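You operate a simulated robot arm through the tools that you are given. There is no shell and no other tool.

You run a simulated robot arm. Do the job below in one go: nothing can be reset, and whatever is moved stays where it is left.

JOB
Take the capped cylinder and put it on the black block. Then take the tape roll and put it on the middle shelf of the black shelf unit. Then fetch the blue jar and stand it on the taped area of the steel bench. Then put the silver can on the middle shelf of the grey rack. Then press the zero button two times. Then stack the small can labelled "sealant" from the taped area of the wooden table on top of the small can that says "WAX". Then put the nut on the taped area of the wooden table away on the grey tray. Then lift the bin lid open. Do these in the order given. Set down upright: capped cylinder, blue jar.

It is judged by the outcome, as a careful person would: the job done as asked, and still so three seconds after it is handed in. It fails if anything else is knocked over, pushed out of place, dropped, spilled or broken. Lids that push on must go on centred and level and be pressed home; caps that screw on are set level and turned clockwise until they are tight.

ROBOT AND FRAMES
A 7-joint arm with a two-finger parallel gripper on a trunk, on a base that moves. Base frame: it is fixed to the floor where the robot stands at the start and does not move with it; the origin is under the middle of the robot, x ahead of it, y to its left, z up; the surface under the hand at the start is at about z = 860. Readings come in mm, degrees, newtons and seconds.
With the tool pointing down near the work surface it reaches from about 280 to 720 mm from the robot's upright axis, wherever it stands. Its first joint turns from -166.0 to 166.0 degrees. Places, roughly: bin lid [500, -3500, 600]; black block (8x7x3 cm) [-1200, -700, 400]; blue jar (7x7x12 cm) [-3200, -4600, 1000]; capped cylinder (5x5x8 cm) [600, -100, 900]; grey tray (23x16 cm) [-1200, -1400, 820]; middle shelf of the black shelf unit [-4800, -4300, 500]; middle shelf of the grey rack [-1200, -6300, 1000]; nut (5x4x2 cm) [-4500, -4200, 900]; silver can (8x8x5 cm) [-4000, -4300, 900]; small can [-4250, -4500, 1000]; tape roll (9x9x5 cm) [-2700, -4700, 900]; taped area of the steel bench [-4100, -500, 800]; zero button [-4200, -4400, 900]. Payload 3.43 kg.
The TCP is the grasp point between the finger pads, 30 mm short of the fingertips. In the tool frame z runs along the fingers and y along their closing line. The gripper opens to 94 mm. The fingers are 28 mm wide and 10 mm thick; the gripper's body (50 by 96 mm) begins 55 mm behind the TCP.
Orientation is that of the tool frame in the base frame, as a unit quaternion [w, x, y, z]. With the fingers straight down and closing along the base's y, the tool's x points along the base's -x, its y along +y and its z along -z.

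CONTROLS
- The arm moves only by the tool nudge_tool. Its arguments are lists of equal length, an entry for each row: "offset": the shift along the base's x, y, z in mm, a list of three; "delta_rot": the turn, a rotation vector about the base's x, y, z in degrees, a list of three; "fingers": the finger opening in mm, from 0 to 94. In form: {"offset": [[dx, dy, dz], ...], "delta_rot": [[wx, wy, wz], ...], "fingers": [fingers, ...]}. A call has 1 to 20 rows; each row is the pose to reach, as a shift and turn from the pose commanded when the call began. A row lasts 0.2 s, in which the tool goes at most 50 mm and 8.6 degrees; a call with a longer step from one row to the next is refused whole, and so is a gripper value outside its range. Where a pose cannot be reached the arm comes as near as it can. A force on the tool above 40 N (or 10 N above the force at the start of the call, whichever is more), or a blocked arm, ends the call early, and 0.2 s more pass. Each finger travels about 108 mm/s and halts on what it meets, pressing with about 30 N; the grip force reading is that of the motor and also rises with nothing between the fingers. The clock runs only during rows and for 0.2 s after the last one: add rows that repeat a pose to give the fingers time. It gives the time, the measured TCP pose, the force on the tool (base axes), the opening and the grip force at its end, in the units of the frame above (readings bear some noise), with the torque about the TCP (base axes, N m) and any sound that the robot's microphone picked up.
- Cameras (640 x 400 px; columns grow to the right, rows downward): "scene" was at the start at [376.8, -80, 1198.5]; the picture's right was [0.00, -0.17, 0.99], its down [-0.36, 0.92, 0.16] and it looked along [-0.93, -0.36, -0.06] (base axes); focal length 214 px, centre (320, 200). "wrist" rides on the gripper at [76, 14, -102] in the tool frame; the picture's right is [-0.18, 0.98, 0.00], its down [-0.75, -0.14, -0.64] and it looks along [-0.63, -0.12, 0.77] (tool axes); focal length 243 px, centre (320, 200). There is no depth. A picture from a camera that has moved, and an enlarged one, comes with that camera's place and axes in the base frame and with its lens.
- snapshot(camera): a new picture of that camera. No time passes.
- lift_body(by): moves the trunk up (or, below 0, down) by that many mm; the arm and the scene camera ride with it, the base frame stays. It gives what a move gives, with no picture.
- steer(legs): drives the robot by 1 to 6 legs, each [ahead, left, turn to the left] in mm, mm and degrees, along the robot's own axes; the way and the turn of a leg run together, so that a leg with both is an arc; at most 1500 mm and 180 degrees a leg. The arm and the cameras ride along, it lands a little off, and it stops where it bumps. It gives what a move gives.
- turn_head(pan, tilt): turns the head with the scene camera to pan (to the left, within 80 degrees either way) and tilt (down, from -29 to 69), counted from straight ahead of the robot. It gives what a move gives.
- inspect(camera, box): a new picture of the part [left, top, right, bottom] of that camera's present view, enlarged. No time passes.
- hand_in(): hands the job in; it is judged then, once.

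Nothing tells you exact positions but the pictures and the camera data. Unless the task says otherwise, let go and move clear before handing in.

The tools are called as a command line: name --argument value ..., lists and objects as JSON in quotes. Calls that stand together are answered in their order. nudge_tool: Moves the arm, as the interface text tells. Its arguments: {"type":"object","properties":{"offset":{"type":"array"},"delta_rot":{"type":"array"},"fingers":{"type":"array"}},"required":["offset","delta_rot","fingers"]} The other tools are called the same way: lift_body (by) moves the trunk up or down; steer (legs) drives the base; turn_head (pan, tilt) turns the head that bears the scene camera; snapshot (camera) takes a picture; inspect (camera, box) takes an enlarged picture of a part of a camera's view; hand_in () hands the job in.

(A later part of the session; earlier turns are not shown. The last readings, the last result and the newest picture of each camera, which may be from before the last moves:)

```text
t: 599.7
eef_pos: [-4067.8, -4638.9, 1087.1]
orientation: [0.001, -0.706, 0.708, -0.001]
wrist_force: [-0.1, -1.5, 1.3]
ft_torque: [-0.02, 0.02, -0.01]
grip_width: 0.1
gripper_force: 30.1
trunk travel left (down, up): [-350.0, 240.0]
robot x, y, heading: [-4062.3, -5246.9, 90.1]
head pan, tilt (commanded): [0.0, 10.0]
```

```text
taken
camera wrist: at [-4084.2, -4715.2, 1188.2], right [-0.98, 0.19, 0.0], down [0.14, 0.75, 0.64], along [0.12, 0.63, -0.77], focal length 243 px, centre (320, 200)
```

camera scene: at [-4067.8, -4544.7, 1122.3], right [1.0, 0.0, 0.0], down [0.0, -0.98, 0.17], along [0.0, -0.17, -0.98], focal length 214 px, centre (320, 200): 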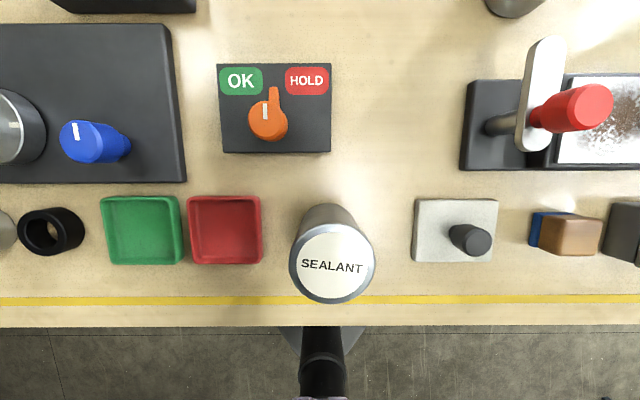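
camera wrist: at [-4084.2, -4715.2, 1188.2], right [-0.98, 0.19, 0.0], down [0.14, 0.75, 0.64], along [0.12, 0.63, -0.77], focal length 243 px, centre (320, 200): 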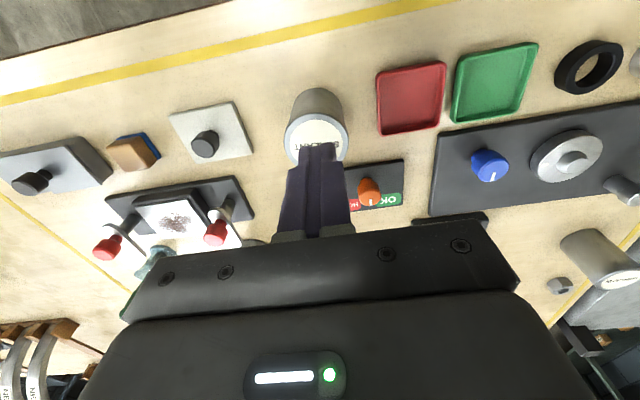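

SEALANT is confirmed, with its top centre at about (-4060, -4617, 978). I'll open to 80 mm, centre over it and check.

nudge_tool --offset '[[4, 10, 0], [7.3, 21.7, 0], [7.3, 21.7, -20], [7.3, 21.7, -45], [7.3, 21.7, -45]]' --delta_rot '[[0, 0, 0], [0, 0, 0], [0, 0, 0], [0, 0, 0], [0, 0, 0]]' --fingers '[30, 60, 80, 80, 80]'

turn_head --pan 0 --tilt 40

snapshot --camera "scene"

snapshot --camera "wrist"

```text
t: 600.9
eef_pos: [-4061.6, -4617.5, 1040.0]
orientation: [0.001, -0.706, 0.708, -0.001]
wrist_force: [0.5, 0.2, 0.7]
ft_torque: [-0.04, 0.0, -0.02]
grip_width: 79.9
gripper_force: 0.0
trunk travel left (down, up): [-350.0, 240.0]
robot x, y, heading: [-4062.5, -5246.5, 89.9]
head pan, tilt (commanded): [0.0, 10.0]
```

```text
t: 601.9
eef_pos: [-4061.5, -4617.5, 1040.2]
orientation: [0.001, -0.705, 0.709, -0.002]
wrist_force: [0.7, -0.8, -0.7]
ft_torque: [-0.02, 0.01, -0.01]
grip_width: 79.7
gripper_force: 0.0
trunk travel left (down, up): [-350.0, 240.0]
robot x, y, heading: [-4060.9, -5249.5, 90.0]
head pan, tilt (commanded): [0.0, 40.0]
```

```text
taken
camera scene: at [-4060.7, -4570.9, 1084.4], right [1.0, 0.0, 0.0], down [0.0, -0.77, 0.64], along [0.0, -0.64, -0.77], focal length 214 px, centre (320, 200)
```

scene: 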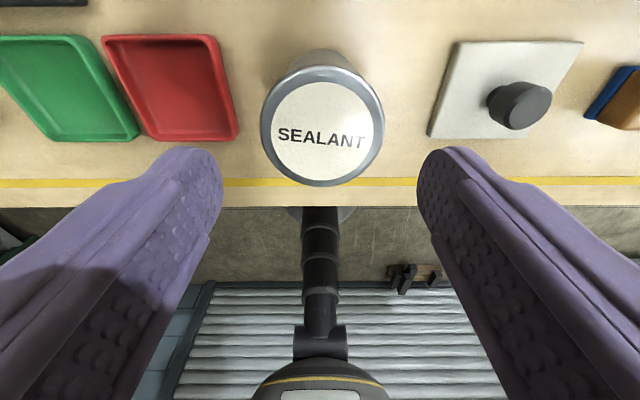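

```text
taken
camera wrist: at [-4077.0, -4693.8, 1142.4], right [-0.98, 0.19, 0.0], down [0.14, 0.75, 0.64], along [0.12, 0.63, -0.77], focal length 243 px, centre (320, 200)
```

wrist: 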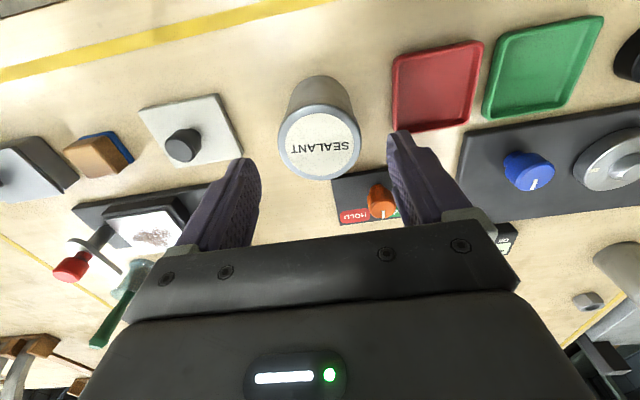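

Aligned within a few millimetres. I'll correct and descend to grip the can's upper half.

nudge_tool --offset '[[1, 4.8, 0], [1, 4.8, -25], [1, 4.8, -50], [1, 4.8, -75], [1, 4.8, -91], [1, 4.8, -91]]' --delta_rot '[[0, 0, 0], [0, 0, 0], [0, 0, 0], [0, 0, 0], [0, 0, 0], [0, 0, 0]]' --fingers '[80, 80, 80, 80, 80, 80]'

nudge_tool --offset '[[0, 0, 0], [0, 0, 0], [0, 0, 0], [0, 0, 0]]' --delta_rot '[[0, 0, 0], [0, 0, 0], [0, 0, 0], [0, 0, 0]]' --fingers '[66, 54, 46, 46]'

snapshot --camera "scene"

snapshot --camera "wrist"

```text
t: 603.3
eef_pos: [-4060.5, -4611.6, 950.7]
orientation: [0.001, -0.706, 0.708, -0.001]
wrist_force: [0.4, -1.6, -0.3]
ft_torque: [-0.01, 0.03, 0.0]
grip_width: 80.0
gripper_force: 0.1
trunk travel left (down, up): [-350.0, 240.0]
robot x, y, heading: [-4063.3, -5248.2, 90.2]
head pan, tilt (commanded): [0.0, 40.0]
```

```text
t: 604.3
eef_pos: [-4061.1, -4612.5, 948.4]
orientation: [0.001, -0.706, 0.708, -0.001]
wrist_force: [1.2, -0.6, -0.2]
ft_torque: [0.04, -0.03, -0.01]
grip_width: 60.7
gripper_force: 30.2
trunk travel left (down, up): [-350.0, 240.0]
robot x, y, heading: [-4062.3, -5246.6, 90.3]
head pan, tilt (commanded): [0.0, 40.0]
```

```text
taken
camera scene: at [-4059.6, -4565.4, 993.9], right [1.0, 0.0, 0.0], down [0.0, -0.77, 0.64], along [0.0, -0.64, -0.77], focal length 214 px, centre (320, 200)
```

scene: 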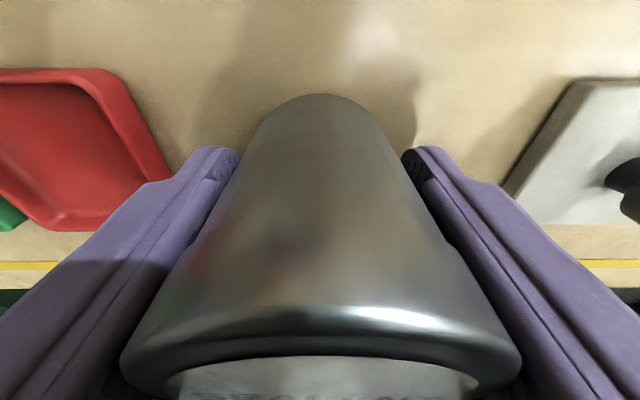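

```text
taken
camera wrist: at [-4076.0, -4688.2, 1051.8], right [-0.98, 0.19, 0.0], down [0.14, 0.75, 0.64], along [0.12, 0.63, -0.77], focal length 243 px, centre (320, 200)
```

wrist: 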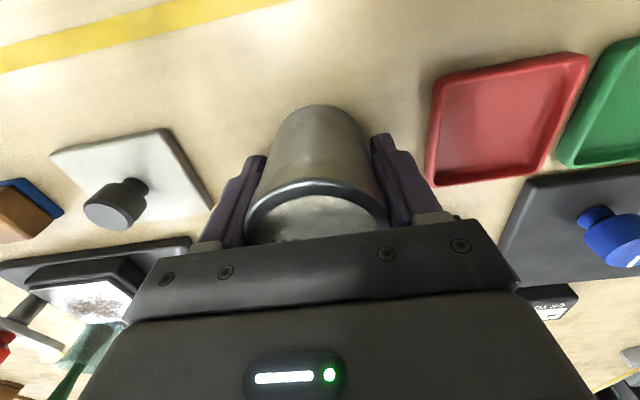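

Gripped at 60.7 mm. I'll lift it well clear and carry it over to the WAX can.

nudge_tool --offset '[[0, 0, 15], [0, 0, 45], [0, 0, 85], [0, 0, 125], [0, 0, 150], [0, 0, 150]]' --delta_rot '[[0, 0, 0], [0, 0, 0], [0, 0, 0], [0, 0, 0], [0, 0, 0], [0, 0, 0]]' --fingers '[46, 46, 46, 46, 46, 46]'

steer --legs '[[0, -155, 0], [150, 0, 0]]'

turn_head --pan 0 --tilt 0

snapshot --camera "scene"

snapshot --camera "wrist"

```text
t: 605.7
eef_pos: [-4060.3, -4611.6, 1100.1]
orientation: [0.0, -0.706, 0.708, 0.0]
wrist_force: [0.4, 0.0, -3.0]
ft_torque: [-0.03, 0.0, 0.04]
grip_width: 60.8
gripper_force: 29.7
trunk travel left (down, up): [-350.0, 240.0]
robot x, y, heading: [-4061.5, -5248.7, 90.1]
head pan, tilt (commanded): [0.0, 40.0]
```

```text
t: 608.0
eef_pos: [-3904.9, -4459.2, 1098.0]
orientation: [0.0, -0.705, 0.709, -0.001]
wrist_force: [-0.8, 0.8, -3.1]
ft_torque: [-0.02, -0.02, 0.03]
grip_width: 60.7
gripper_force: 30.0
trunk travel left (down, up): [-350.0, 240.0]
robot x, y, heading: [-3908.4, -5096.1, 89.8]
head pan, tilt (commanded): [0.0, 40.0]
```

```text
t: 609.1
eef_pos: [-3905.4, -4460.8, 1098.9]
orientation: [0.001, -0.705, 0.709, 0.0]
wrist_force: [-0.6, -0.1, -1.5]
ft_torque: [0.01, 0.03, 0.01]
grip_width: 60.3
gripper_force: 30.1
trunk travel left (down, up): [-350.0, 240.0]
robot x, y, heading: [-3908.1, -5097.7, 90.0]
head pan, tilt (commanded): [0.0, 0.0]
```

```text
taken
camera scene: at [-3903.9, -4350.3, 1139.0], right [1.0, 0.0, 0.0], down [0.0, -1.0, 0.0], along [0.0, 0.0, -1.0], focal length 214 px, centre (320, 200)
```

scene: 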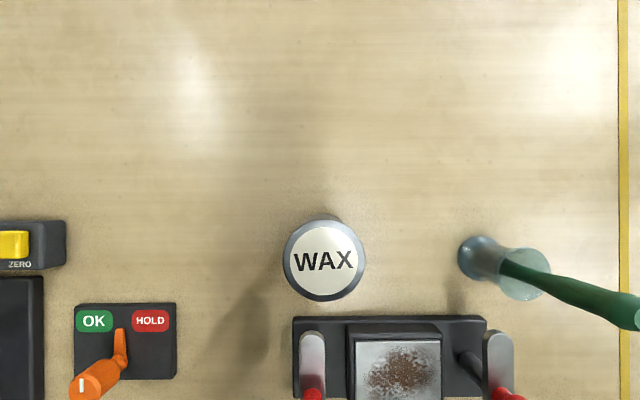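

```text
taken
camera wrist: at [-3920.7, -4536.7, 1202.0], right [-0.98, 0.19, 0.0], down [0.14, 0.75, 0.64], along [0.12, 0.63, -0.77], focal length 243 px, centre (320, 200)
```

wrist: 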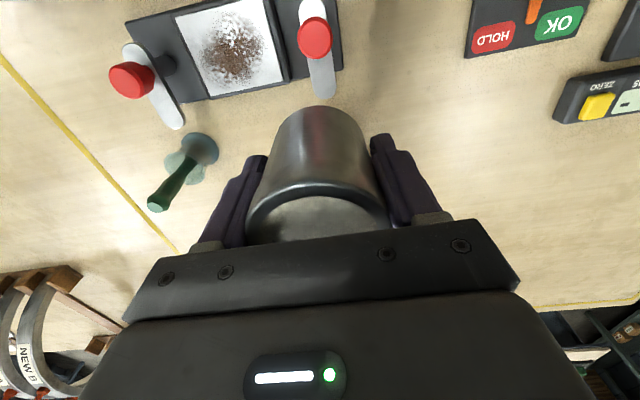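

inspect --camera "scene" --box '[264, 210, 384, 310]'

```text
4.00 times, centred on (324, 260) of scene
camera zoom: at [-3903.9, -4350.3, 1139.0], right [1.0, 0.0, 0.0], down [0.0, -1.0, 0.0], along [0.0, 0.0, -1.0], focal length 858 px, centre (304, -40)
```

zoom: 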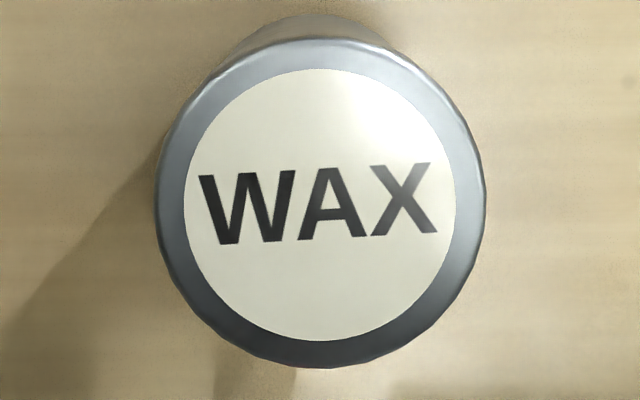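

The WAX can's centre is (-3901.0, -4395.1), with its top at about z 981. I'll move the sealant can directly above it and lower to just above contact.

nudge_tool --offset '[[1.5, 33, 0], [2.9, 66.6, 0], [2.9, 66.6, -20], [2.9, 66.6, -40], [2.9, 66.6, -55], [2.9, 66.6, -55]]' --delta_rot '[[0, 0, 0], [0, 0, 0], [0, 0, 0], [0, 0, 0], [0, 0, 0], [0, 0, 0]]' --fingers '[46, 46, 46, 46, 46, 46]'

turn_head --pan 0 --tilt 40

snapshot --camera "scene"

snapshot --camera "wrist"

```text
t: 610.5
eef_pos: [-3900.6, -4394.0, 1043.9]
orientation: [0.0, -0.705, 0.709, -0.001]
wrist_force: [0.6, -0.2, -2.2]
ft_torque: [0.0, -0.03, 0.03]
grip_width: 60.6
gripper_force: 30.1
trunk travel left (down, up): [-350.0, 240.0]
robot x, y, heading: [-3908.2, -5095.8, 89.9]
head pan, tilt (commanded): [0.0, 0.0]
```

```text
t: 611.6
eef_pos: [-3901.5, -4394.0, 1043.7]
orientation: [0.001, -0.705, 0.709, -0.001]
wrist_force: [0.1, 0.4, -2.5]
ft_torque: [0.02, 0.02, 0.01]
grip_width: 60.4
gripper_force: 30.0
trunk travel left (down, up): [-350.0, 240.0]
robot x, y, heading: [-3908.4, -5096.9, 90.2]
head pan, tilt (commanded): [0.0, 40.0]
```

```text
taken
camera scene: at [-3901.1, -4346.9, 1089.1], right [1.0, 0.0, 0.0], down [0.0, -0.77, 0.64], along [0.0, -0.64, -0.77], focal length 214 px, centre (320, 200)
```

scene: 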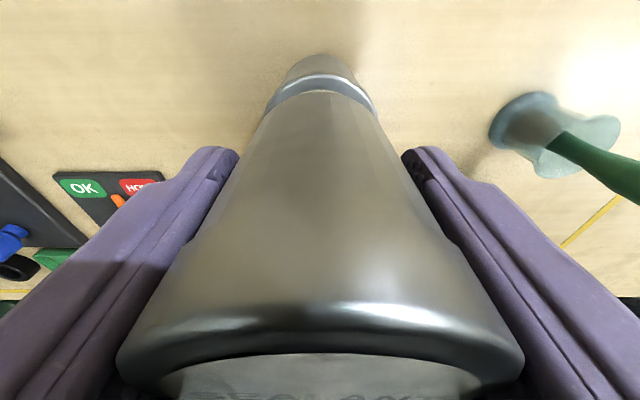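

```text
taken
camera wrist: at [-3917.7, -4469.8, 1147.1], right [-0.98, 0.19, 0.0], down [0.14, 0.75, 0.64], along [0.12, 0.63, -0.77], focal length 243 px, centre (320, 200)
```

wrist: 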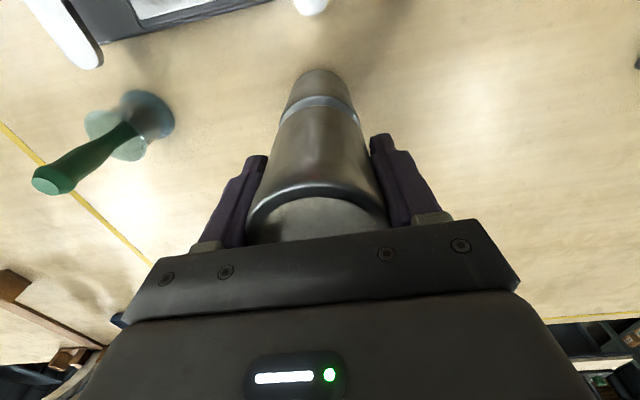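

inspect --camera "scene" --box '[240, 40, 400, 140]'

inspect --camera "wrist" --box '[240, 60, 400, 160]'

```text
4.00 times, centred on (320, 90) of scene
camera zoom: at [-3901.1, -4346.9, 1089.1], right [1.0, 0.0, 0.0], down [0.0, -0.77, 0.64], along [0.0, -0.64, -0.77], focal length 858 px, centre (320, 640)
```

zoom: 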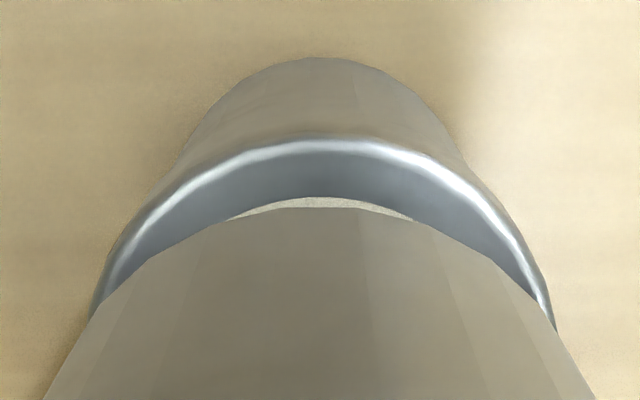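

```text
4.00 times, centred on (320, 110) of wrist
camera zoom: at [-3917.7, -4469.8, 1147.1], right [-0.98, 0.19, 0.0], down [0.14, 0.75, 0.64], along [0.12, 0.63, -0.77], focal length 970 px, centre (320, 560)
```

zoom: 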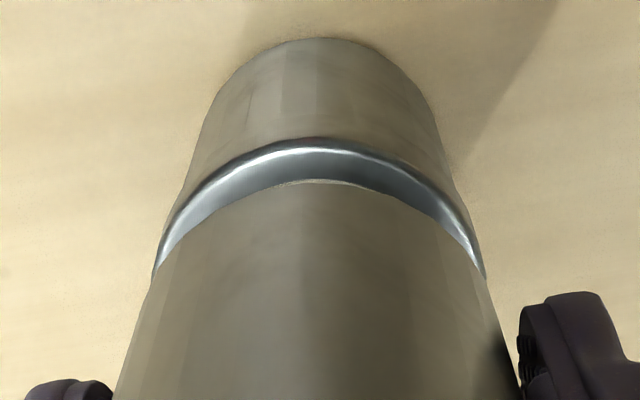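

The two cans are aligned within about 2 mm. I'll lower in fine steps until the sealant can rests on the WAX can.

nudge_tool --offset '[[0, 1.2, -2], [0, 1.2, -4], [0, 1.2, -6], [0, 1.2, -8], [0, 1.2, -10], [0, 1.2, -11.5], [0, 1.2, -13], [0, 1.2, -13]]' --delta_rot '[[0, 0, 0], [0, 0, 0], [0, 0, 0], [0, 0, 0], [0, 0, 0], [0, 0, 0], [0, 0, 0], [0, 0, 0]]' --fingers '[46, 46, 46, 46, 46, 46, 46, 46]'

inspect --camera "scene" --box '[240, 40, 400, 140]'

```text
t: 613.4
eef_pos: [-3902.0, -4392.4, 1032.5]
orientation: [0.001, -0.705, 0.709, -0.001]
wrist_force: [1.3, -0.3, -1.9]
ft_torque: [0.0, -0.03, 0.01]
grip_width: 60.2
gripper_force: 29.9
trunk travel left (down, up): [-350.0, 240.0]
robot x, y, heading: [-3907.1, -5093.1, 90.1]
head pan, tilt (commanded): [0.0, 40.0]
```

```text
4.00 times, centred on (320, 90) of scene
camera zoom: at [-3901.2, -4346.4, 1076.2], right [1.0, 0.0, 0.0], down [0.0, -0.77, 0.64], along [0.0, -0.64, -0.77], focal length 858 px, centre (320, 640)
```

zoom: 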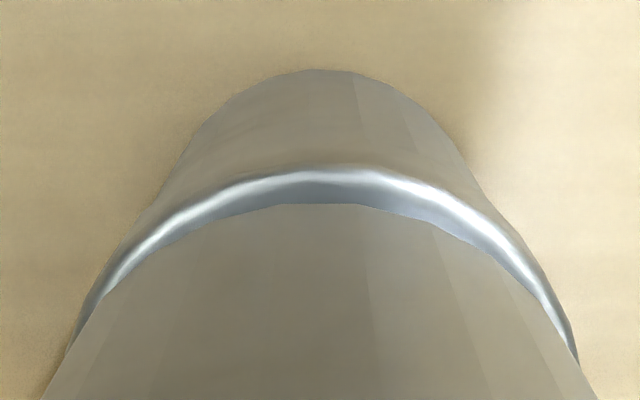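

nudge_tool --offset '[[0, 0, -2], [0, 0, -4], [0, 0, -6], [0, 0, -7], [0, 0, -8], [0, 0, -9], [0, 0, -10], [0, 0, -10]]' --delta_rot '[[0, 0, 0], [0, 0, 0], [0, 0, 0], [0, 0, 0], [0, 0, 0], [0, 0, 0], [0, 0, 0], [0, 0, 0]]' --fingers '[46, 46, 46, 46, 46, 46, 46, 46]'

inspect --camera "scene" --box '[240, 40, 400, 140]'

```text
t: 615.2
eef_pos: [-3903.3, -4392.5, 1025.2]
orientation: [0.002, -0.706, 0.708, 0.002]
wrist_force: [-0.3, 3.5, 31.5]
ft_torque: [0.1, 0.01, 0.11]
grip_width: 60.1
gripper_force: 29.8
trunk travel left (down, up): [-350.0, 240.0]
robot x, y, heading: [-3905.0, -5098.6, 89.8]
head pan, tilt (commanded): [0.0, 40.0]
```

```text
4.00 times, centred on (320, 90) of scene
camera zoom: at [-3901.2, -4347.8, 1069.2], right [1.0, 0.0, 0.0], down [0.0, -0.77, 0.64], along [0.0, -0.64, -0.77], focal length 858 px, centre (320, 640)
```

zoom: 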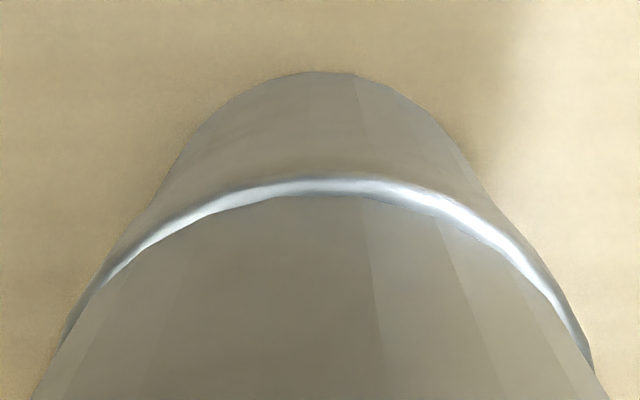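

Contact at 31 N. I'll ease off the pressure, then open evenly and rise.

nudge_tool --offset '[[0, 0, 1], [0, 0, 2], [0, 0, 2]]' --delta_rot '[[0, 0, 0], [0, 0, 0], [0, 0, 0]]' --fingers '[46, 46, 46]'

nudge_tool --offset '[[0, 0, 0], [0, 0, 0], [0, 0, 0], [0, 0, 0]]' --delta_rot '[[0, 0, 0], [0, 0, 0], [0, 0, 0], [0, 0, 0]]' --fingers '[62, 70, 80, 80]'

snapshot --camera "scene"

```text
t: 616.0
eef_pos: [-3901.9, -4394.6, 1023.9]
orientation: [0.001, -0.706, 0.708, -0.001]
wrist_force: [-0.6, 5.0, 18.6]
ft_torque: [0.25, 0.01, 0.0]
grip_width: 59.5
gripper_force: 29.9
trunk travel left (down, up): [-350.0, 240.0]
robot x, y, heading: [-3912.0, -5097.1, 90.1]
head pan, tilt (commanded): [0.0, 40.0]
```

```text
t: 617.0
eef_pos: [-3902.1, -4392.4, 1024.1]
orientation: [0.001, -0.705, 0.709, -0.001]
wrist_force: [0.3, 0.0, 0.6]
ft_torque: [0.0, -0.02, 0.01]
grip_width: 79.7
gripper_force: 0.1
trunk travel left (down, up): [-350.0, 240.0]
robot x, y, heading: [-3906.7, -5099.3, 90.1]
head pan, tilt (commanded): [0.0, 40.0]
```

```text
taken
camera scene: at [-3901.3, -4346.5, 1068.1], right [1.0, 0.0, 0.0], down [0.0, -0.77, 0.64], along [0.0, -0.64, -0.77], focal length 214 px, centre (320, 200)
```

scene: 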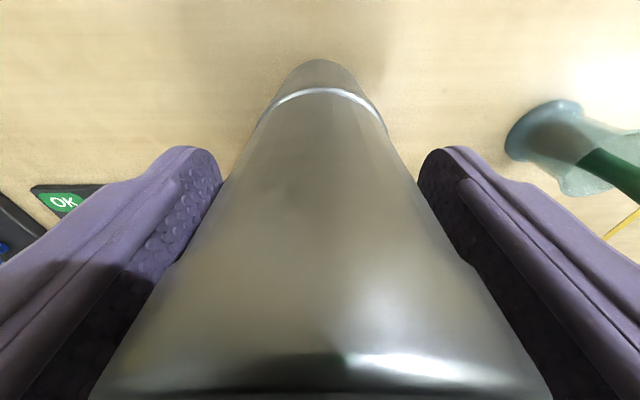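

nudge_tool --offset '[[0, 0, 12], [0, 0, 30], [0, 0, 60], [0, 0, 95], [0, 0, 95]]' --delta_rot '[[0, 0, 0], [0, 0, 0], [0, 0, 0], [0, 0, 0], [0, 0, 0]]' --fingers '[80, 80, 80, 80, 80]'

snapshot --camera "wrist"

steer --legs '[[-250, 0, 0]]'

turn_head --pan 0 --tilt -29

snapshot --camera "scene"

```text
t: 618.2
eef_pos: [-3902.6, -4392.1, 1117.7]
orientation: [0.0, -0.705, 0.71, -0.001]
wrist_force: [-0.6, 0.9, -0.6]
ft_torque: [0.01, -0.02, 0.0]
grip_width: 80.1
gripper_force: 0.0
trunk travel left (down, up): [-350.0, 240.0]
robot x, y, heading: [-3907.0, -5099.0, 90.1]
head pan, tilt (commanded): [0.0, 40.0]
```

```text
taken
camera wrist: at [-3918.9, -4469.7, 1221.0], right [-0.98, 0.19, 0.0], down [0.14, 0.75, 0.64], along [0.12, 0.63, -0.77], focal length 243 px, centre (320, 200)
```

wrist: 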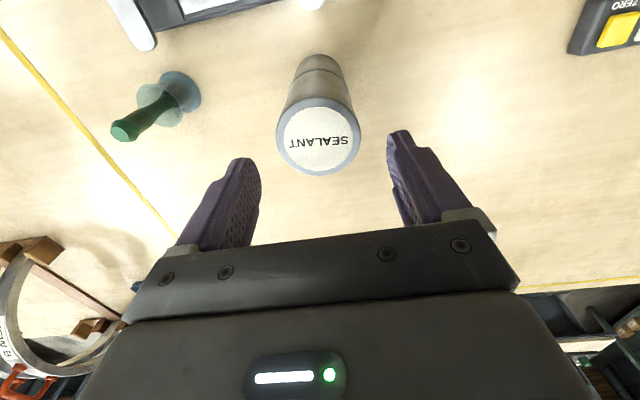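

```text
t: 620.0
eef_pos: [-3904.0, -4646.5, 1119.1]
orientation: [0.0, -0.706, 0.708, 0.0]
wrist_force: [-0.2, -0.3, 0.8]
ft_torque: [0.02, 0.0, -0.01]
grip_width: 80.0
gripper_force: 0.0
trunk travel left (down, up): [-350.0, 240.0]
robot x, y, heading: [-3905.9, -5349.0, 90.4]
head pan, tilt (commanded): [0.0, 40.0]
```

```text
t: 621.4
eef_pos: [-3904.1, -4645.8, 1117.2]
orientation: [0.001, -0.706, 0.709, 0.0]
wrist_force: [0.6, 0.0, -1.0]
ft_torque: [-0.01, 0.01, -0.02]
grip_width: 80.2
gripper_force: 0.0
trunk travel left (down, up): [-350.0, 240.0]
robot x, y, heading: [-3909.4, -5350.5, 90.0]
head pan, tilt (commanded): [0.0, -28.6]
```

```text
taken
camera scene: at [-3903.0, -4495.5, 1181.0], right [1.0, 0.0, 0.0], down [0.0, -0.88, -0.48], along [0.0, 0.48, -0.88], focal length 214 px, centre (320, 200)
```

scene: 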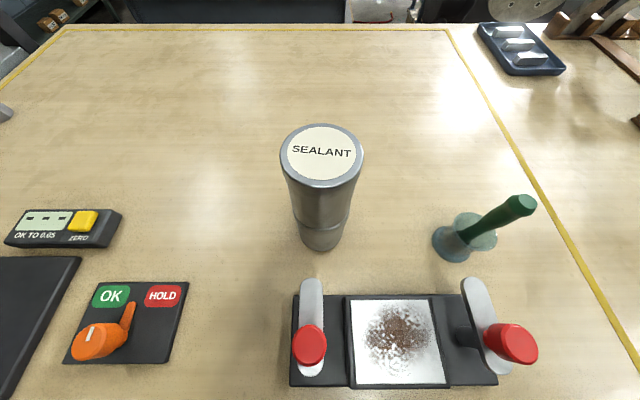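

The stack is steady: SEALANT sits on WAX. Next is the nut near the table's far corner, which I'll reach from the aisle on the +y side. I'll retract the arm and go around via the west corridor with the trunk kept lower.

nudge_tool --offset '[[0, -45, 0], [0, -90, 0], [0, -135, 0], [0, -180, 0], [0, -180, 0]]' --delta_rot '[[0, 0, 0], [0, 0, 0], [0, 0, 0], [0, 0, 0], [0, 0, 0]]' --fingers '[80, 80, 80, 80, 80]'

steer --legs '[[0, 1400, 0], [0, 150, 0], [1000, 0, 0], [850, 0, 0]]'

snapshot --camera "scene"

```text
t: 622.6
eef_pos: [-3904.1, -4826.8, 1118.8]
orientation: [0.001, -0.706, 0.708, -0.001]
wrist_force: [-0.1, -0.2, 0.2]
ft_torque: [-0.01, -0.01, -0.01]
grip_width: 80.0
gripper_force: 0.0
trunk travel left (down, up): [-350.0, 240.0]
robot x, y, heading: [-3911.3, -5348.5, 90.1]
head pan, tilt (commanded): [0.0, -28.6]
```

```text
t: 639.5
eef_pos: [-5429.7, -2973.9, 1120.3]
orientation: [0.002, -0.699, 0.715, -0.001]
wrist_force: [-0.7, 0.4, 0.1]
ft_torque: [-0.01, 0.03, 0.02]
grip_width: 79.9
gripper_force: 0.0
trunk travel left (down, up): [-350.0, 240.0]
robot x, y, heading: [-5438.4, -3496.2, 88.9]
head pan, tilt (commanded): [0.0, -28.6]
```

```text
taken
camera scene: at [-5425.4, -2822.6, 1181.8], right [1.0, -0.02, 0.0], down [-0.02, -0.88, -0.48], along [0.01, 0.48, -0.88], focal length 214 px, centre (320, 200)
```

scene: 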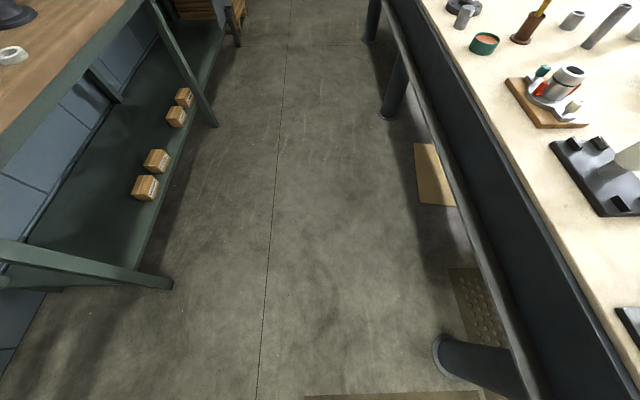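

The corridor is clear. I'll turn east into the aisle between the tables and look at the table's west end.

steer --legs '[[0, 0, -89], [500, 0, 0]]'

snapshot --camera "scene"

```text
t: 646.2
eef_pos: [-4428.9, -3504.4, 1121.9]
orientation: [0.004, -0.003, 1.0, 0.006]
wrist_force: [0.9, 0.3, -0.8]
ft_torque: [0.01, 0.0, 0.0]
grip_width: 79.9
gripper_force: 0.1
trunk travel left (down, up): [-350.0, 240.0]
robot x, y, heading: [-4946.4, -3491.6, 0.6]
head pan, tilt (commanded): [0.0, -28.6]
```

```text
taken
camera scene: at [-4279.3, -3503.0, 1185.3], right [0.01, -1.0, -0.01], down [-0.87, 0.0, -0.49], along [0.49, 0.01, -0.87], focal length 214 px, centre (320, 200)
```

scene: 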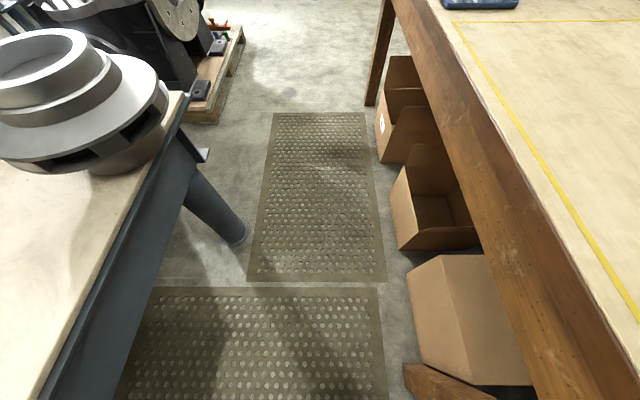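

The aisle is clear, with the table's edge at about y -3740. I'll move to x of about -4484 and turn to face the nut.

steer --legs '[[462, 0, 0], [0, 0, -90.5]]'

turn_head --pan 0 --tilt -20

snapshot --camera "scene"

```text
t: 652.8
eef_pos: [-4506.8, -3999.4, 1119.0]
orientation: [0.008, 0.71, 0.704, 0.002]
wrist_force: [-0.1, 0.9, 0.2]
ft_torque: [0.02, 0.01, -0.03]
grip_width: 79.9
gripper_force: 0.0
trunk travel left (down, up): [-350.0, 240.0]
robot x, y, heading: [-4481.9, -3484.9, -90.1]
head pan, tilt (commanded): [0.0, -28.6]
```

```text
t: 653.5
eef_pos: [-4506.9, -3999.2, 1115.2]
orientation: [0.007, 0.71, 0.704, 0.001]
wrist_force: [0.0, 0.6, 0.1]
ft_torque: [0.0, 0.01, 0.01]
grip_width: 80.1
gripper_force: 0.1
trunk travel left (down, up): [-350.0, 240.0]
robot x, y, heading: [-4486.8, -3485.5, -90.4]
head pan, tilt (commanded): [0.0, -20.0]
```

```text
taken
camera scene: at [-4507.3, -4137.9, 1169.1], right [-1.0, 0.01, -0.01], down [0.01, 0.94, -0.35], along [0.01, -0.35, -0.94], focal length 214 px, centre (320, 200)
```

scene: 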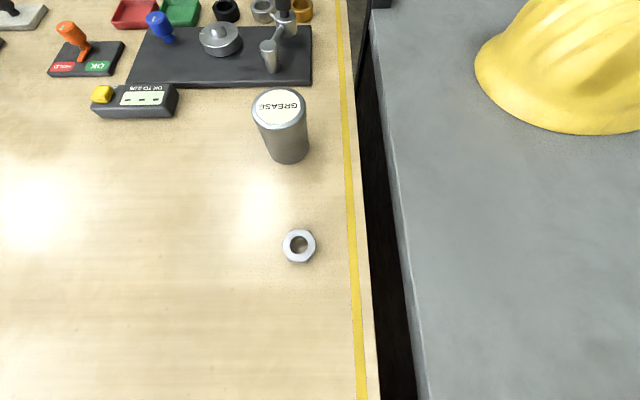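

inspect --camera "scene" --box '[250, 210, 350, 280]'

```text
5.71 times, centred on (300, 245) of scene
camera zoom: at [-4507.3, -4137.9, 1169.1], right [-1.0, 0.01, -0.01], down [0.01, 0.94, -0.35], along [0.01, -0.35, -0.94], focal length 1226 px, centre (434, -57)
```

zoom: 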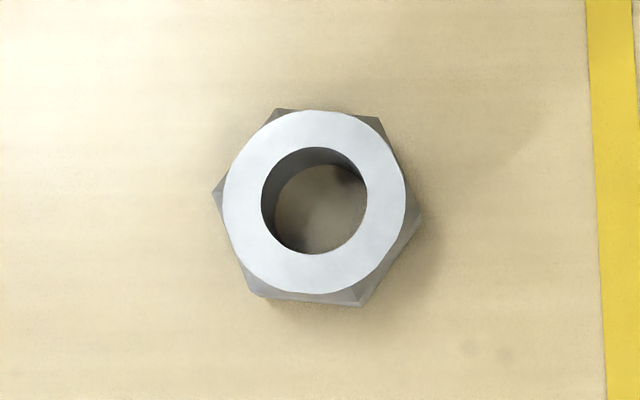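

The nut's flats run so that the best grip is with the closing line turned about 23°. I'll extend over the nut at (-4481, -4174), rotate the wrist, and lower with the trunk.

nudge_tool --offset '[[8, -45, 0], [16, -90, 0], [24, -135, 0], [26, -175, 0], [26, -175, 0]]' --delta_rot '[[0.2, 0.2, 7], [0.4, 0.4, 14], [0.5, 0.6, 21], [0.5, 0.6, 23.5], [0.5, 0.6, 23.5]]' --fingers '[70, 64, 64, 64, 64]'

lift_body --by -120

turn_head --pan 0 --tilt 35

snapshot --camera "scene"

snapshot --camera "wrist"

```text
t: 654.7
eef_pos: [-4479.4, -4173.6, 1114.4]
orientation: [0.0, 0.551, 0.834, 0.002]
wrist_force: [-1.0, -1.2, 0.1]
ft_torque: [-0.05, -0.01, 0.03]
grip_width: 64.0
gripper_force: 0.1
trunk travel left (down, up): [-350.0, 240.0]
robot x, y, heading: [-4482.6, -3484.8, -89.8]
head pan, tilt (commanded): [0.0, -20.0]
```

```text
t: 656.2
eef_pos: [-4479.2, -4173.5, 994.3]
orientation: [0.0, 0.552, 0.834, 0.002]
wrist_force: [0.1, -0.5, -0.9]
ft_torque: [0.0, 0.0, -0.01]
grip_width: 64.0
gripper_force: 0.0
trunk travel left (down, up): [-230.0, 360.0]
robot x, y, heading: [-4484.8, -3486.7, -90.2]
head pan, tilt (commanded): [0.0, -20.0]
```

```text
t: 657.4
eef_pos: [-4478.8, -4173.4, 994.3]
orientation: [0.001, 0.552, 0.834, 0.002]
wrist_force: [0.0, -0.8, 0.1]
ft_torque: [-0.01, -0.03, 0.01]
grip_width: 64.0
gripper_force: 0.0
trunk travel left (down, up): [-230.0, 360.0]
robot x, y, heading: [-4488.1, -3485.2, -90.3]
head pan, tilt (commanded): [0.0, 35.0]
```

```text
taken
camera scene: at [-4458.0, -4223.7, 1035.9], right [-0.92, -0.39, 0.0], down [-0.32, 0.75, 0.57], along [-0.22, 0.53, -0.82], focal length 214 px, centre (320, 200)
```

scene: 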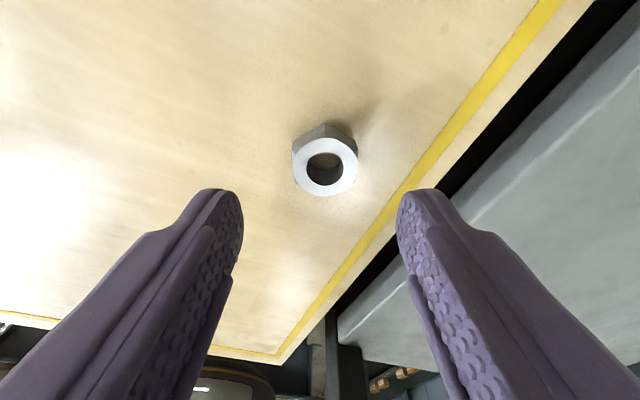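

```text
taken
camera wrist: at [-4497.5, -4099.0, 1097.3], right [0.98, 0.22, 0.0], down [0.16, -0.75, 0.64], along [0.14, -0.62, -0.77], focal length 243 px, centre (320, 200)
```

wrist: 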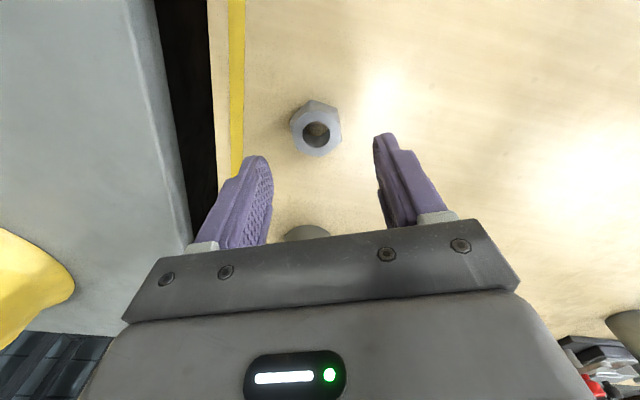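

nudge_tool --offset '[[-3.2, -0.7, -15], [-3.2, -0.7, -35], [-3.2, -0.7, -48], [-3.2, -0.7, -52], [-3.2, -0.7, -54], [-3.2, -0.7, -54]]' --delta_rot '[[0, 0, 0], [0, 0, 0], [0, 0, 0], [0, 0, 0], [0, 0, 0], [0, 0, 0]]' --fingers '[64, 64, 64, 64, 64, 64]'

snapshot --camera "scene"

snapshot --camera "wrist"

```text
t: 658.8
eef_pos: [-4483.6, -4176.3, 940.2]
orientation: [0.0, 0.551, 0.834, 0.001]
wrist_force: [0.5, -0.2, -0.3]
ft_torque: [0.0, -0.01, 0.01]
grip_width: 64.2
gripper_force: 0.0
trunk travel left (down, up): [-230.0, 360.0]
robot x, y, heading: [-4483.6, -3485.5, -90.1]
head pan, tilt (commanded): [0.0, 35.0]
```

```text
taken
camera scene: at [-4461.1, -4224.5, 981.8], right [-0.92, -0.39, 0.0], down [-0.32, 0.75, 0.58], along [-0.22, 0.53, -0.82], focal length 214 px, centre (320, 200)
```

scene: 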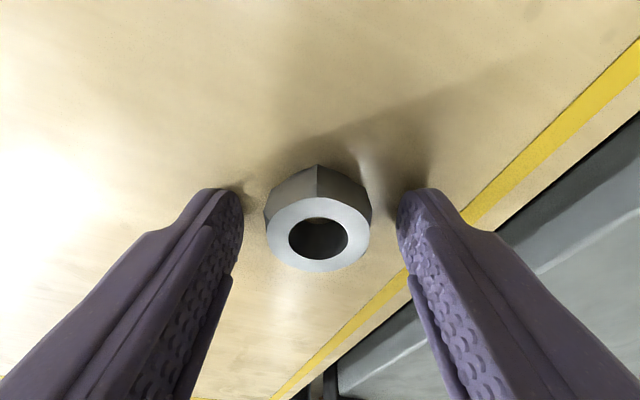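

```text
taken
camera wrist: at [-4500.6, -4099.8, 1043.1], right [0.98, 0.22, 0.0], down [0.16, -0.75, 0.64], along [0.14, -0.62, -0.77], focal length 243 px, centre (320, 200)
```

wrist: 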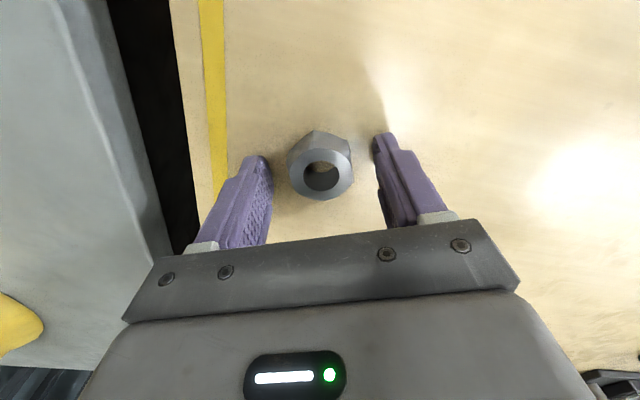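

The nut's flats face the pads. I'll close and lift.

nudge_tool --offset '[[0, 0, -1], [0, 0, -1], [0, 0, -1], [0, 0, -1], [0, 0, -1]]' --delta_rot '[[0, 0, 0], [0, 0, 0], [0, 0, 0], [0, 0, 0], [0, 0, 0]]' --fingers '[50, 38, 28, 28, 28]'

nudge_tool --offset '[[0, 0, 8], [0, 0, 25], [0, 0, 55], [0, 0, 90], [0, 0, 130], [0, 0, 160]]' --delta_rot '[[0, 0, 0], [0, 0, 0], [0, 0, 0], [0, 0, 0], [0, 0, 0], [0, 0, 0]]' --fingers '[28, 28, 28, 28, 28, 28]'

snapshot --camera "scene"

snapshot --camera "wrist"

```text
t: 660.0
eef_pos: [-4483.2, -4173.4, 940.3]
orientation: [0.0, 0.552, 0.834, 0.002]
wrist_force: [-2.0, -0.9, 5.6]
ft_torque: [-0.17, 0.15, 0.02]
grip_width: 35.5
gripper_force: 30.5
trunk travel left (down, up): [-230.0, 360.0]
robot x, y, heading: [-4485.1, -3485.3, -90.1]
head pan, tilt (commanded): [0.0, 35.0]
```

```text
t: 661.4
eef_pos: [-4483.4, -4175.1, 1099.4]
orientation: [0.0, 0.552, 0.834, 0.002]
wrist_force: [0.5, -0.2, -2.3]
ft_torque: [0.0, 0.01, 0.01]
grip_width: 35.7
gripper_force: 30.0
trunk travel left (down, up): [-230.0, 360.0]
robot x, y, heading: [-4484.1, -3489.0, -90.3]
head pan, tilt (commanded): [0.0, 35.0]
```

```text
taken
camera scene: at [-4461.1, -4224.3, 1141.0], right [-0.92, -0.39, 0.0], down [-0.32, 0.75, 0.58], along [-0.22, 0.53, -0.82], focal length 214 px, centre (320, 200)
```

scene: 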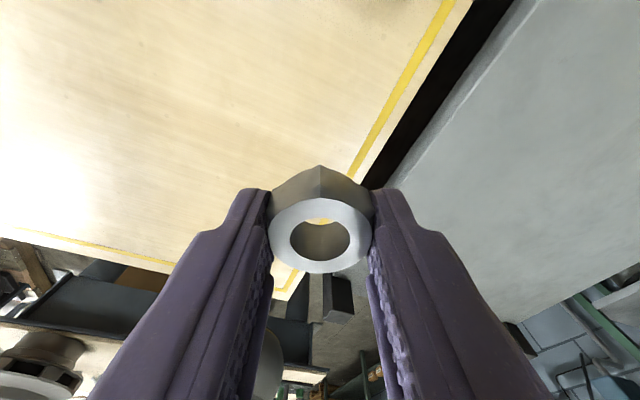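

```text
taken
camera wrist: at [-4500.6, -4099.7, 1202.4], right [0.98, 0.22, 0.0], down [0.16, -0.75, 0.64], along [0.14, -0.62, -0.77], focal length 243 px, centre (320, 200)
```

wrist: 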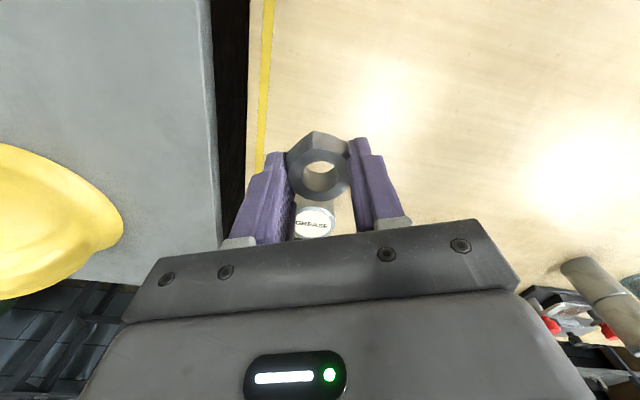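

The nut is held across its flats. I'll retract, turn east, drive out of the aisle and around to the cart's aisle side.

nudge_tool --offset '[[0, 45, 0], [0, 90, 0], [0, 135, 0], [0, 175, 0], [0, 175, 0]]' --delta_rot '[[0, 0, -7], [0, 0, -14], [0, 0, -21], [0, 0, -23.5], [0, 0, -23.5]]' --fingers '[28, 28, 28, 28, 28]'

steer --legs '[[-45, 0, 0], [0, 0, 90], [1400, 0, 0]]'

turn_head --pan 0 --tilt -29

snapshot --camera "scene"

```text
t: 662.6
eef_pos: [-4482.5, -3999.6, 1099.0]
orientation: [0.0, 0.71, 0.704, 0.002]
wrist_force: [0.0, 0.1, -1.0]
ft_torque: [0.01, 0.01, 0.0]
grip_width: 35.5
gripper_force: 30.4
trunk travel left (down, up): [-230.0, 360.0]
robot x, y, heading: [-4481.8, -3486.7, -90.1]
head pan, tilt (commanded): [0.0, 35.0]
```

```text
t: 673.9
eef_pos: [-2566.4, -3429.1, 1098.9]
orientation: [-0.001, -0.002, 1.0, 0.002]
wrist_force: [-0.4, 0.2, -0.7]
ft_torque: [-0.02, -0.03, 0.02]
grip_width: 35.4
gripper_force: 30.7
trunk travel left (down, up): [-230.0, 360.0]
robot x, y, heading: [-3083.3, -3440.3, 0.4]
head pan, tilt (commanded): [0.0, 35.0]
```

```text
t: 675.3
eef_pos: [-2565.4, -3430.5, 1095.7]
orientation: [-0.001, -0.001, 1.0, 0.001]
wrist_force: [0.6, -0.7, -0.1]
ft_torque: [-0.04, 0.02, 0.01]
grip_width: 35.5
gripper_force: 30.3
trunk travel left (down, up): [-230.0, 360.0]
robot x, y, heading: [-3084.6, -3440.3, 0.7]
head pan, tilt (commanded): [0.0, -28.6]
```

```text
taken
camera scene: at [-2415.2, -3429.1, 1158.3], right [0.0, -1.0, 0.0], down [-0.88, 0.0, -0.48], along [0.48, 0.0, -0.88], focal length 214 px, centre (320, 200)
```

scene: 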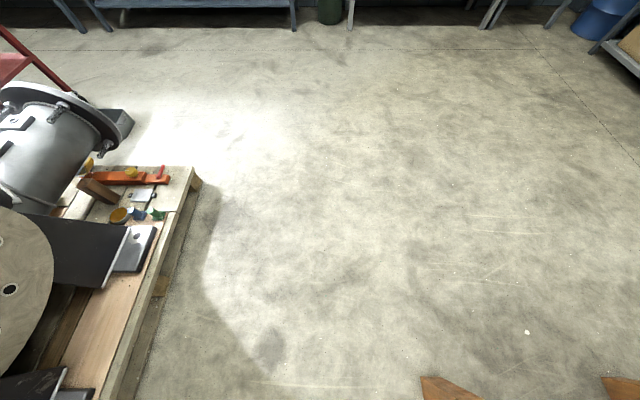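

steer --legs '[[1300, 0, 0], [1210, 0, 0], [0, 0, 89], [1000, 0, 0], [960, 0, 0], [0, 0, 90]]'

snapshot --camera "scene"

```text
t: 704.5
eef_pos: [-1026.4, -1447.5, 1095.7]
orientation: [0.002, 1.0, -0.017, 0.001]
wrist_force: [0.7, -0.4, -0.2]
ft_torque: [-0.01, 0.01, 0.02]
grip_width: 35.7
gripper_force: 30.0
trunk travel left (down, up): [-230.0, 360.0]
robot x, y, heading: [-510.5, -1459.9, 178.7]
head pan, tilt (commanded): [0.0, -28.6]
```

```text
taken
camera scene: at [-1176.5, -1442.1, 1157.0], right [0.03, 1.0, 0.0], down [0.88, -0.03, -0.48], along [-0.48, 0.01, -0.88], focal length 214 px, centre (320, 200)
```

scene: 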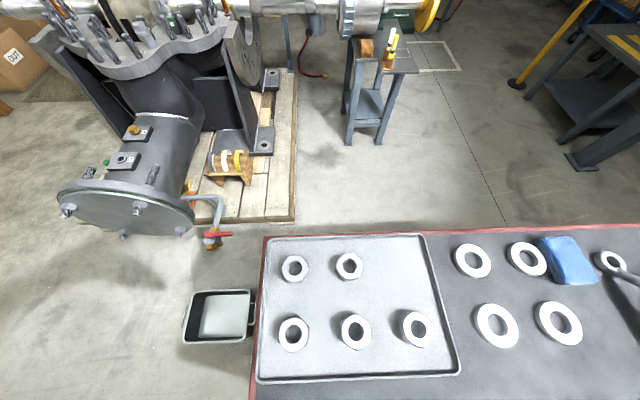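

The grey tray already holds five nuts in two rows, with one empty spot at the far right. I'll move in so I can set the nut there.

steer --legs '[[90, -120, 1.3]]'

turn_head --pan 0 --tilt 0

snapshot --camera "scene"

snapshot --camera "wrist"

```text
t: 705.9
eef_pos: [-1115.1, -1335.5, 1095.7]
orientation: [0.002, 1.0, -0.006, 0.001]
wrist_force: [-0.3, 0.5, -1.9]
ft_torque: [-0.01, -0.01, 0.0]
grip_width: 35.5
gripper_force: 29.7
trunk travel left (down, up): [-230.0, 360.0]
robot x, y, heading: [-599.1, -1336.2, 179.4]
head pan, tilt (commanded): [0.0, -28.6]
```

```text
t: 706.8
eef_pos: [-1114.8, -1336.5, 1094.6]
orientation: [0.002, 1.0, -0.006, 0.002]
wrist_force: [-0.7, 0.0, -1.0]
ft_torque: [0.0, 0.03, 0.02]
grip_width: 35.5
gripper_force: 29.9
trunk travel left (down, up): [-230.0, 360.0]
robot x, y, heading: [-600.9, -1337.5, 179.4]
head pan, tilt (commanded): [0.0, 0.0]
```

```text
taken
camera scene: at [-1224.3, -1335.0, 1134.1], right [0.01, 1.0, 0.0], down [1.0, -0.01, 0.0], along [0.0, 0.0, -1.0], focal length 214 px, centre (320, 200)
```

scene: 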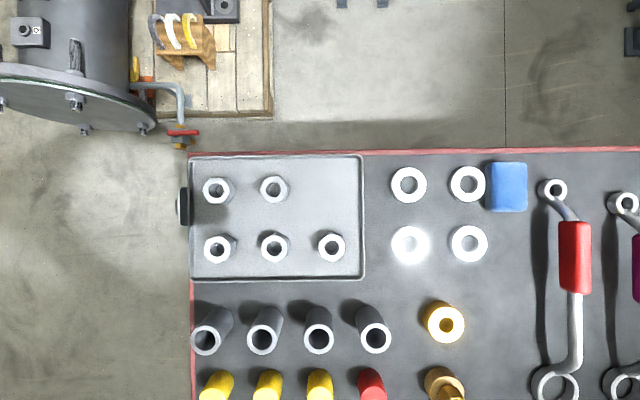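

```text
taken
camera wrist: at [-1039.9, -1351.8, 1197.5], right [-0.2, -0.98, 0.0], down [-0.75, 0.15, 0.64], along [-0.63, 0.12, -0.77], focal length 243 px, centre (320, 200)
```

wrist: 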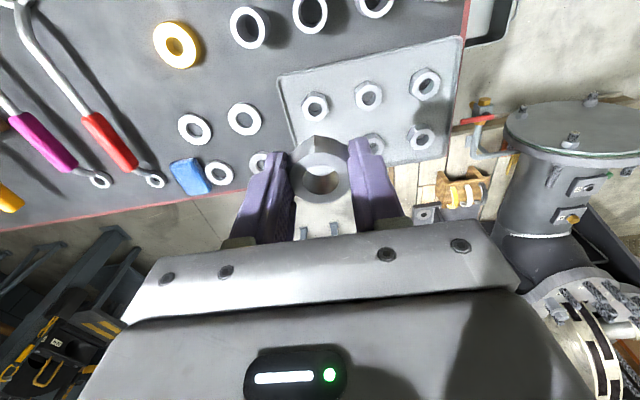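

The empty slot is at about (-1239, -1322). I'll move over it, leaving room from the tray rim, and lower with the trunk.

nudge_tool --offset '[[-42, 3, 0], [-84, 6, 0], [-124, 9.5, 0], [-124, 9.5, 0]]' --delta_rot '[[0, 0, 0], [0, 0, 0], [0, 0, 0], [0, 0, 0]]' --fingers '[28, 28, 28, 28]'

lift_body --by -170

turn_head --pan 0 --tilt 35

snapshot --camera "scene"

snapshot --camera "wrist"

```text
t: 707.8
eef_pos: [-1237.3, -1327.9, 1094.0]
orientation: [0.003, 1.0, -0.006, 0.001]
wrist_force: [-1.0, -0.6, -1.9]
ft_torque: [0.01, -0.02, 0.02]
grip_width: 35.5
gripper_force: 29.7
trunk travel left (down, up): [-230.0, 360.0]
robot x, y, heading: [-600.9, -1339.5, 179.8]
head pan, tilt (commanded): [0.0, 0.0]
```

```text
t: 709.8
eef_pos: [-1238.8, -1327.4, 923.4]
orientation: [0.002, 1.0, -0.007, 0.001]
wrist_force: [0.3, -0.6, -1.5]
ft_torque: [0.0, -0.02, 0.01]
grip_width: 35.4
gripper_force: 30.0
trunk travel left (down, up): [-60.0, 530.0]
robot x, y, heading: [-603.0, -1334.3, 179.7]
head pan, tilt (commanded): [0.0, 0.0]
```

```text
t: 710.8
eef_pos: [-1239.6, -1328.3, 924.1]
orientation: [0.002, 1.0, -0.006, 0.001]
wrist_force: [0.4, 0.3, -0.5]
ft_torque: [0.03, 0.05, 0.01]
grip_width: 35.3
gripper_force: 30.2
trunk travel left (down, up): [-60.0, 530.0]
robot x, y, heading: [-600.4, -1339.2, 179.3]
head pan, tilt (commanded): [0.0, 35.0]
```

```text
taken
camera scene: at [-1292.0, -1326.7, 966.0], right [0.01, 1.0, 0.0], down [0.82, -0.01, 0.57], along [0.57, -0.01, -0.82], focal length 214 px, centre (320, 200)
```

scene: 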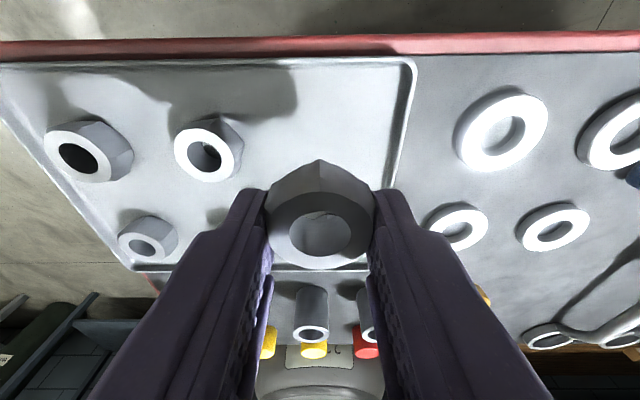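

```text
taken
camera wrist: at [-1163.8, -1342.8, 1027.4], right [-0.2, -0.98, 0.0], down [-0.75, 0.15, 0.64], along [-0.63, 0.12, -0.77], focal length 243 px, centre (320, 200)
```

wrist: 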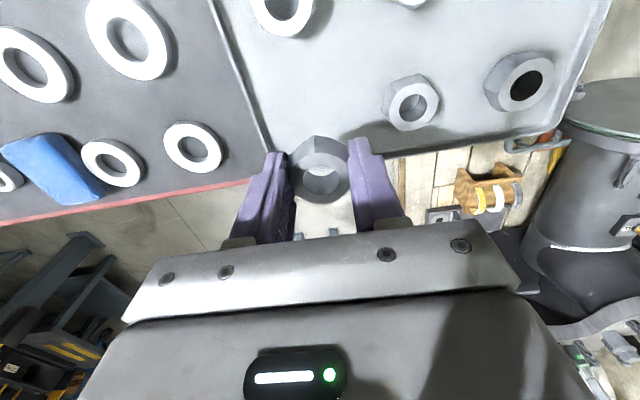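

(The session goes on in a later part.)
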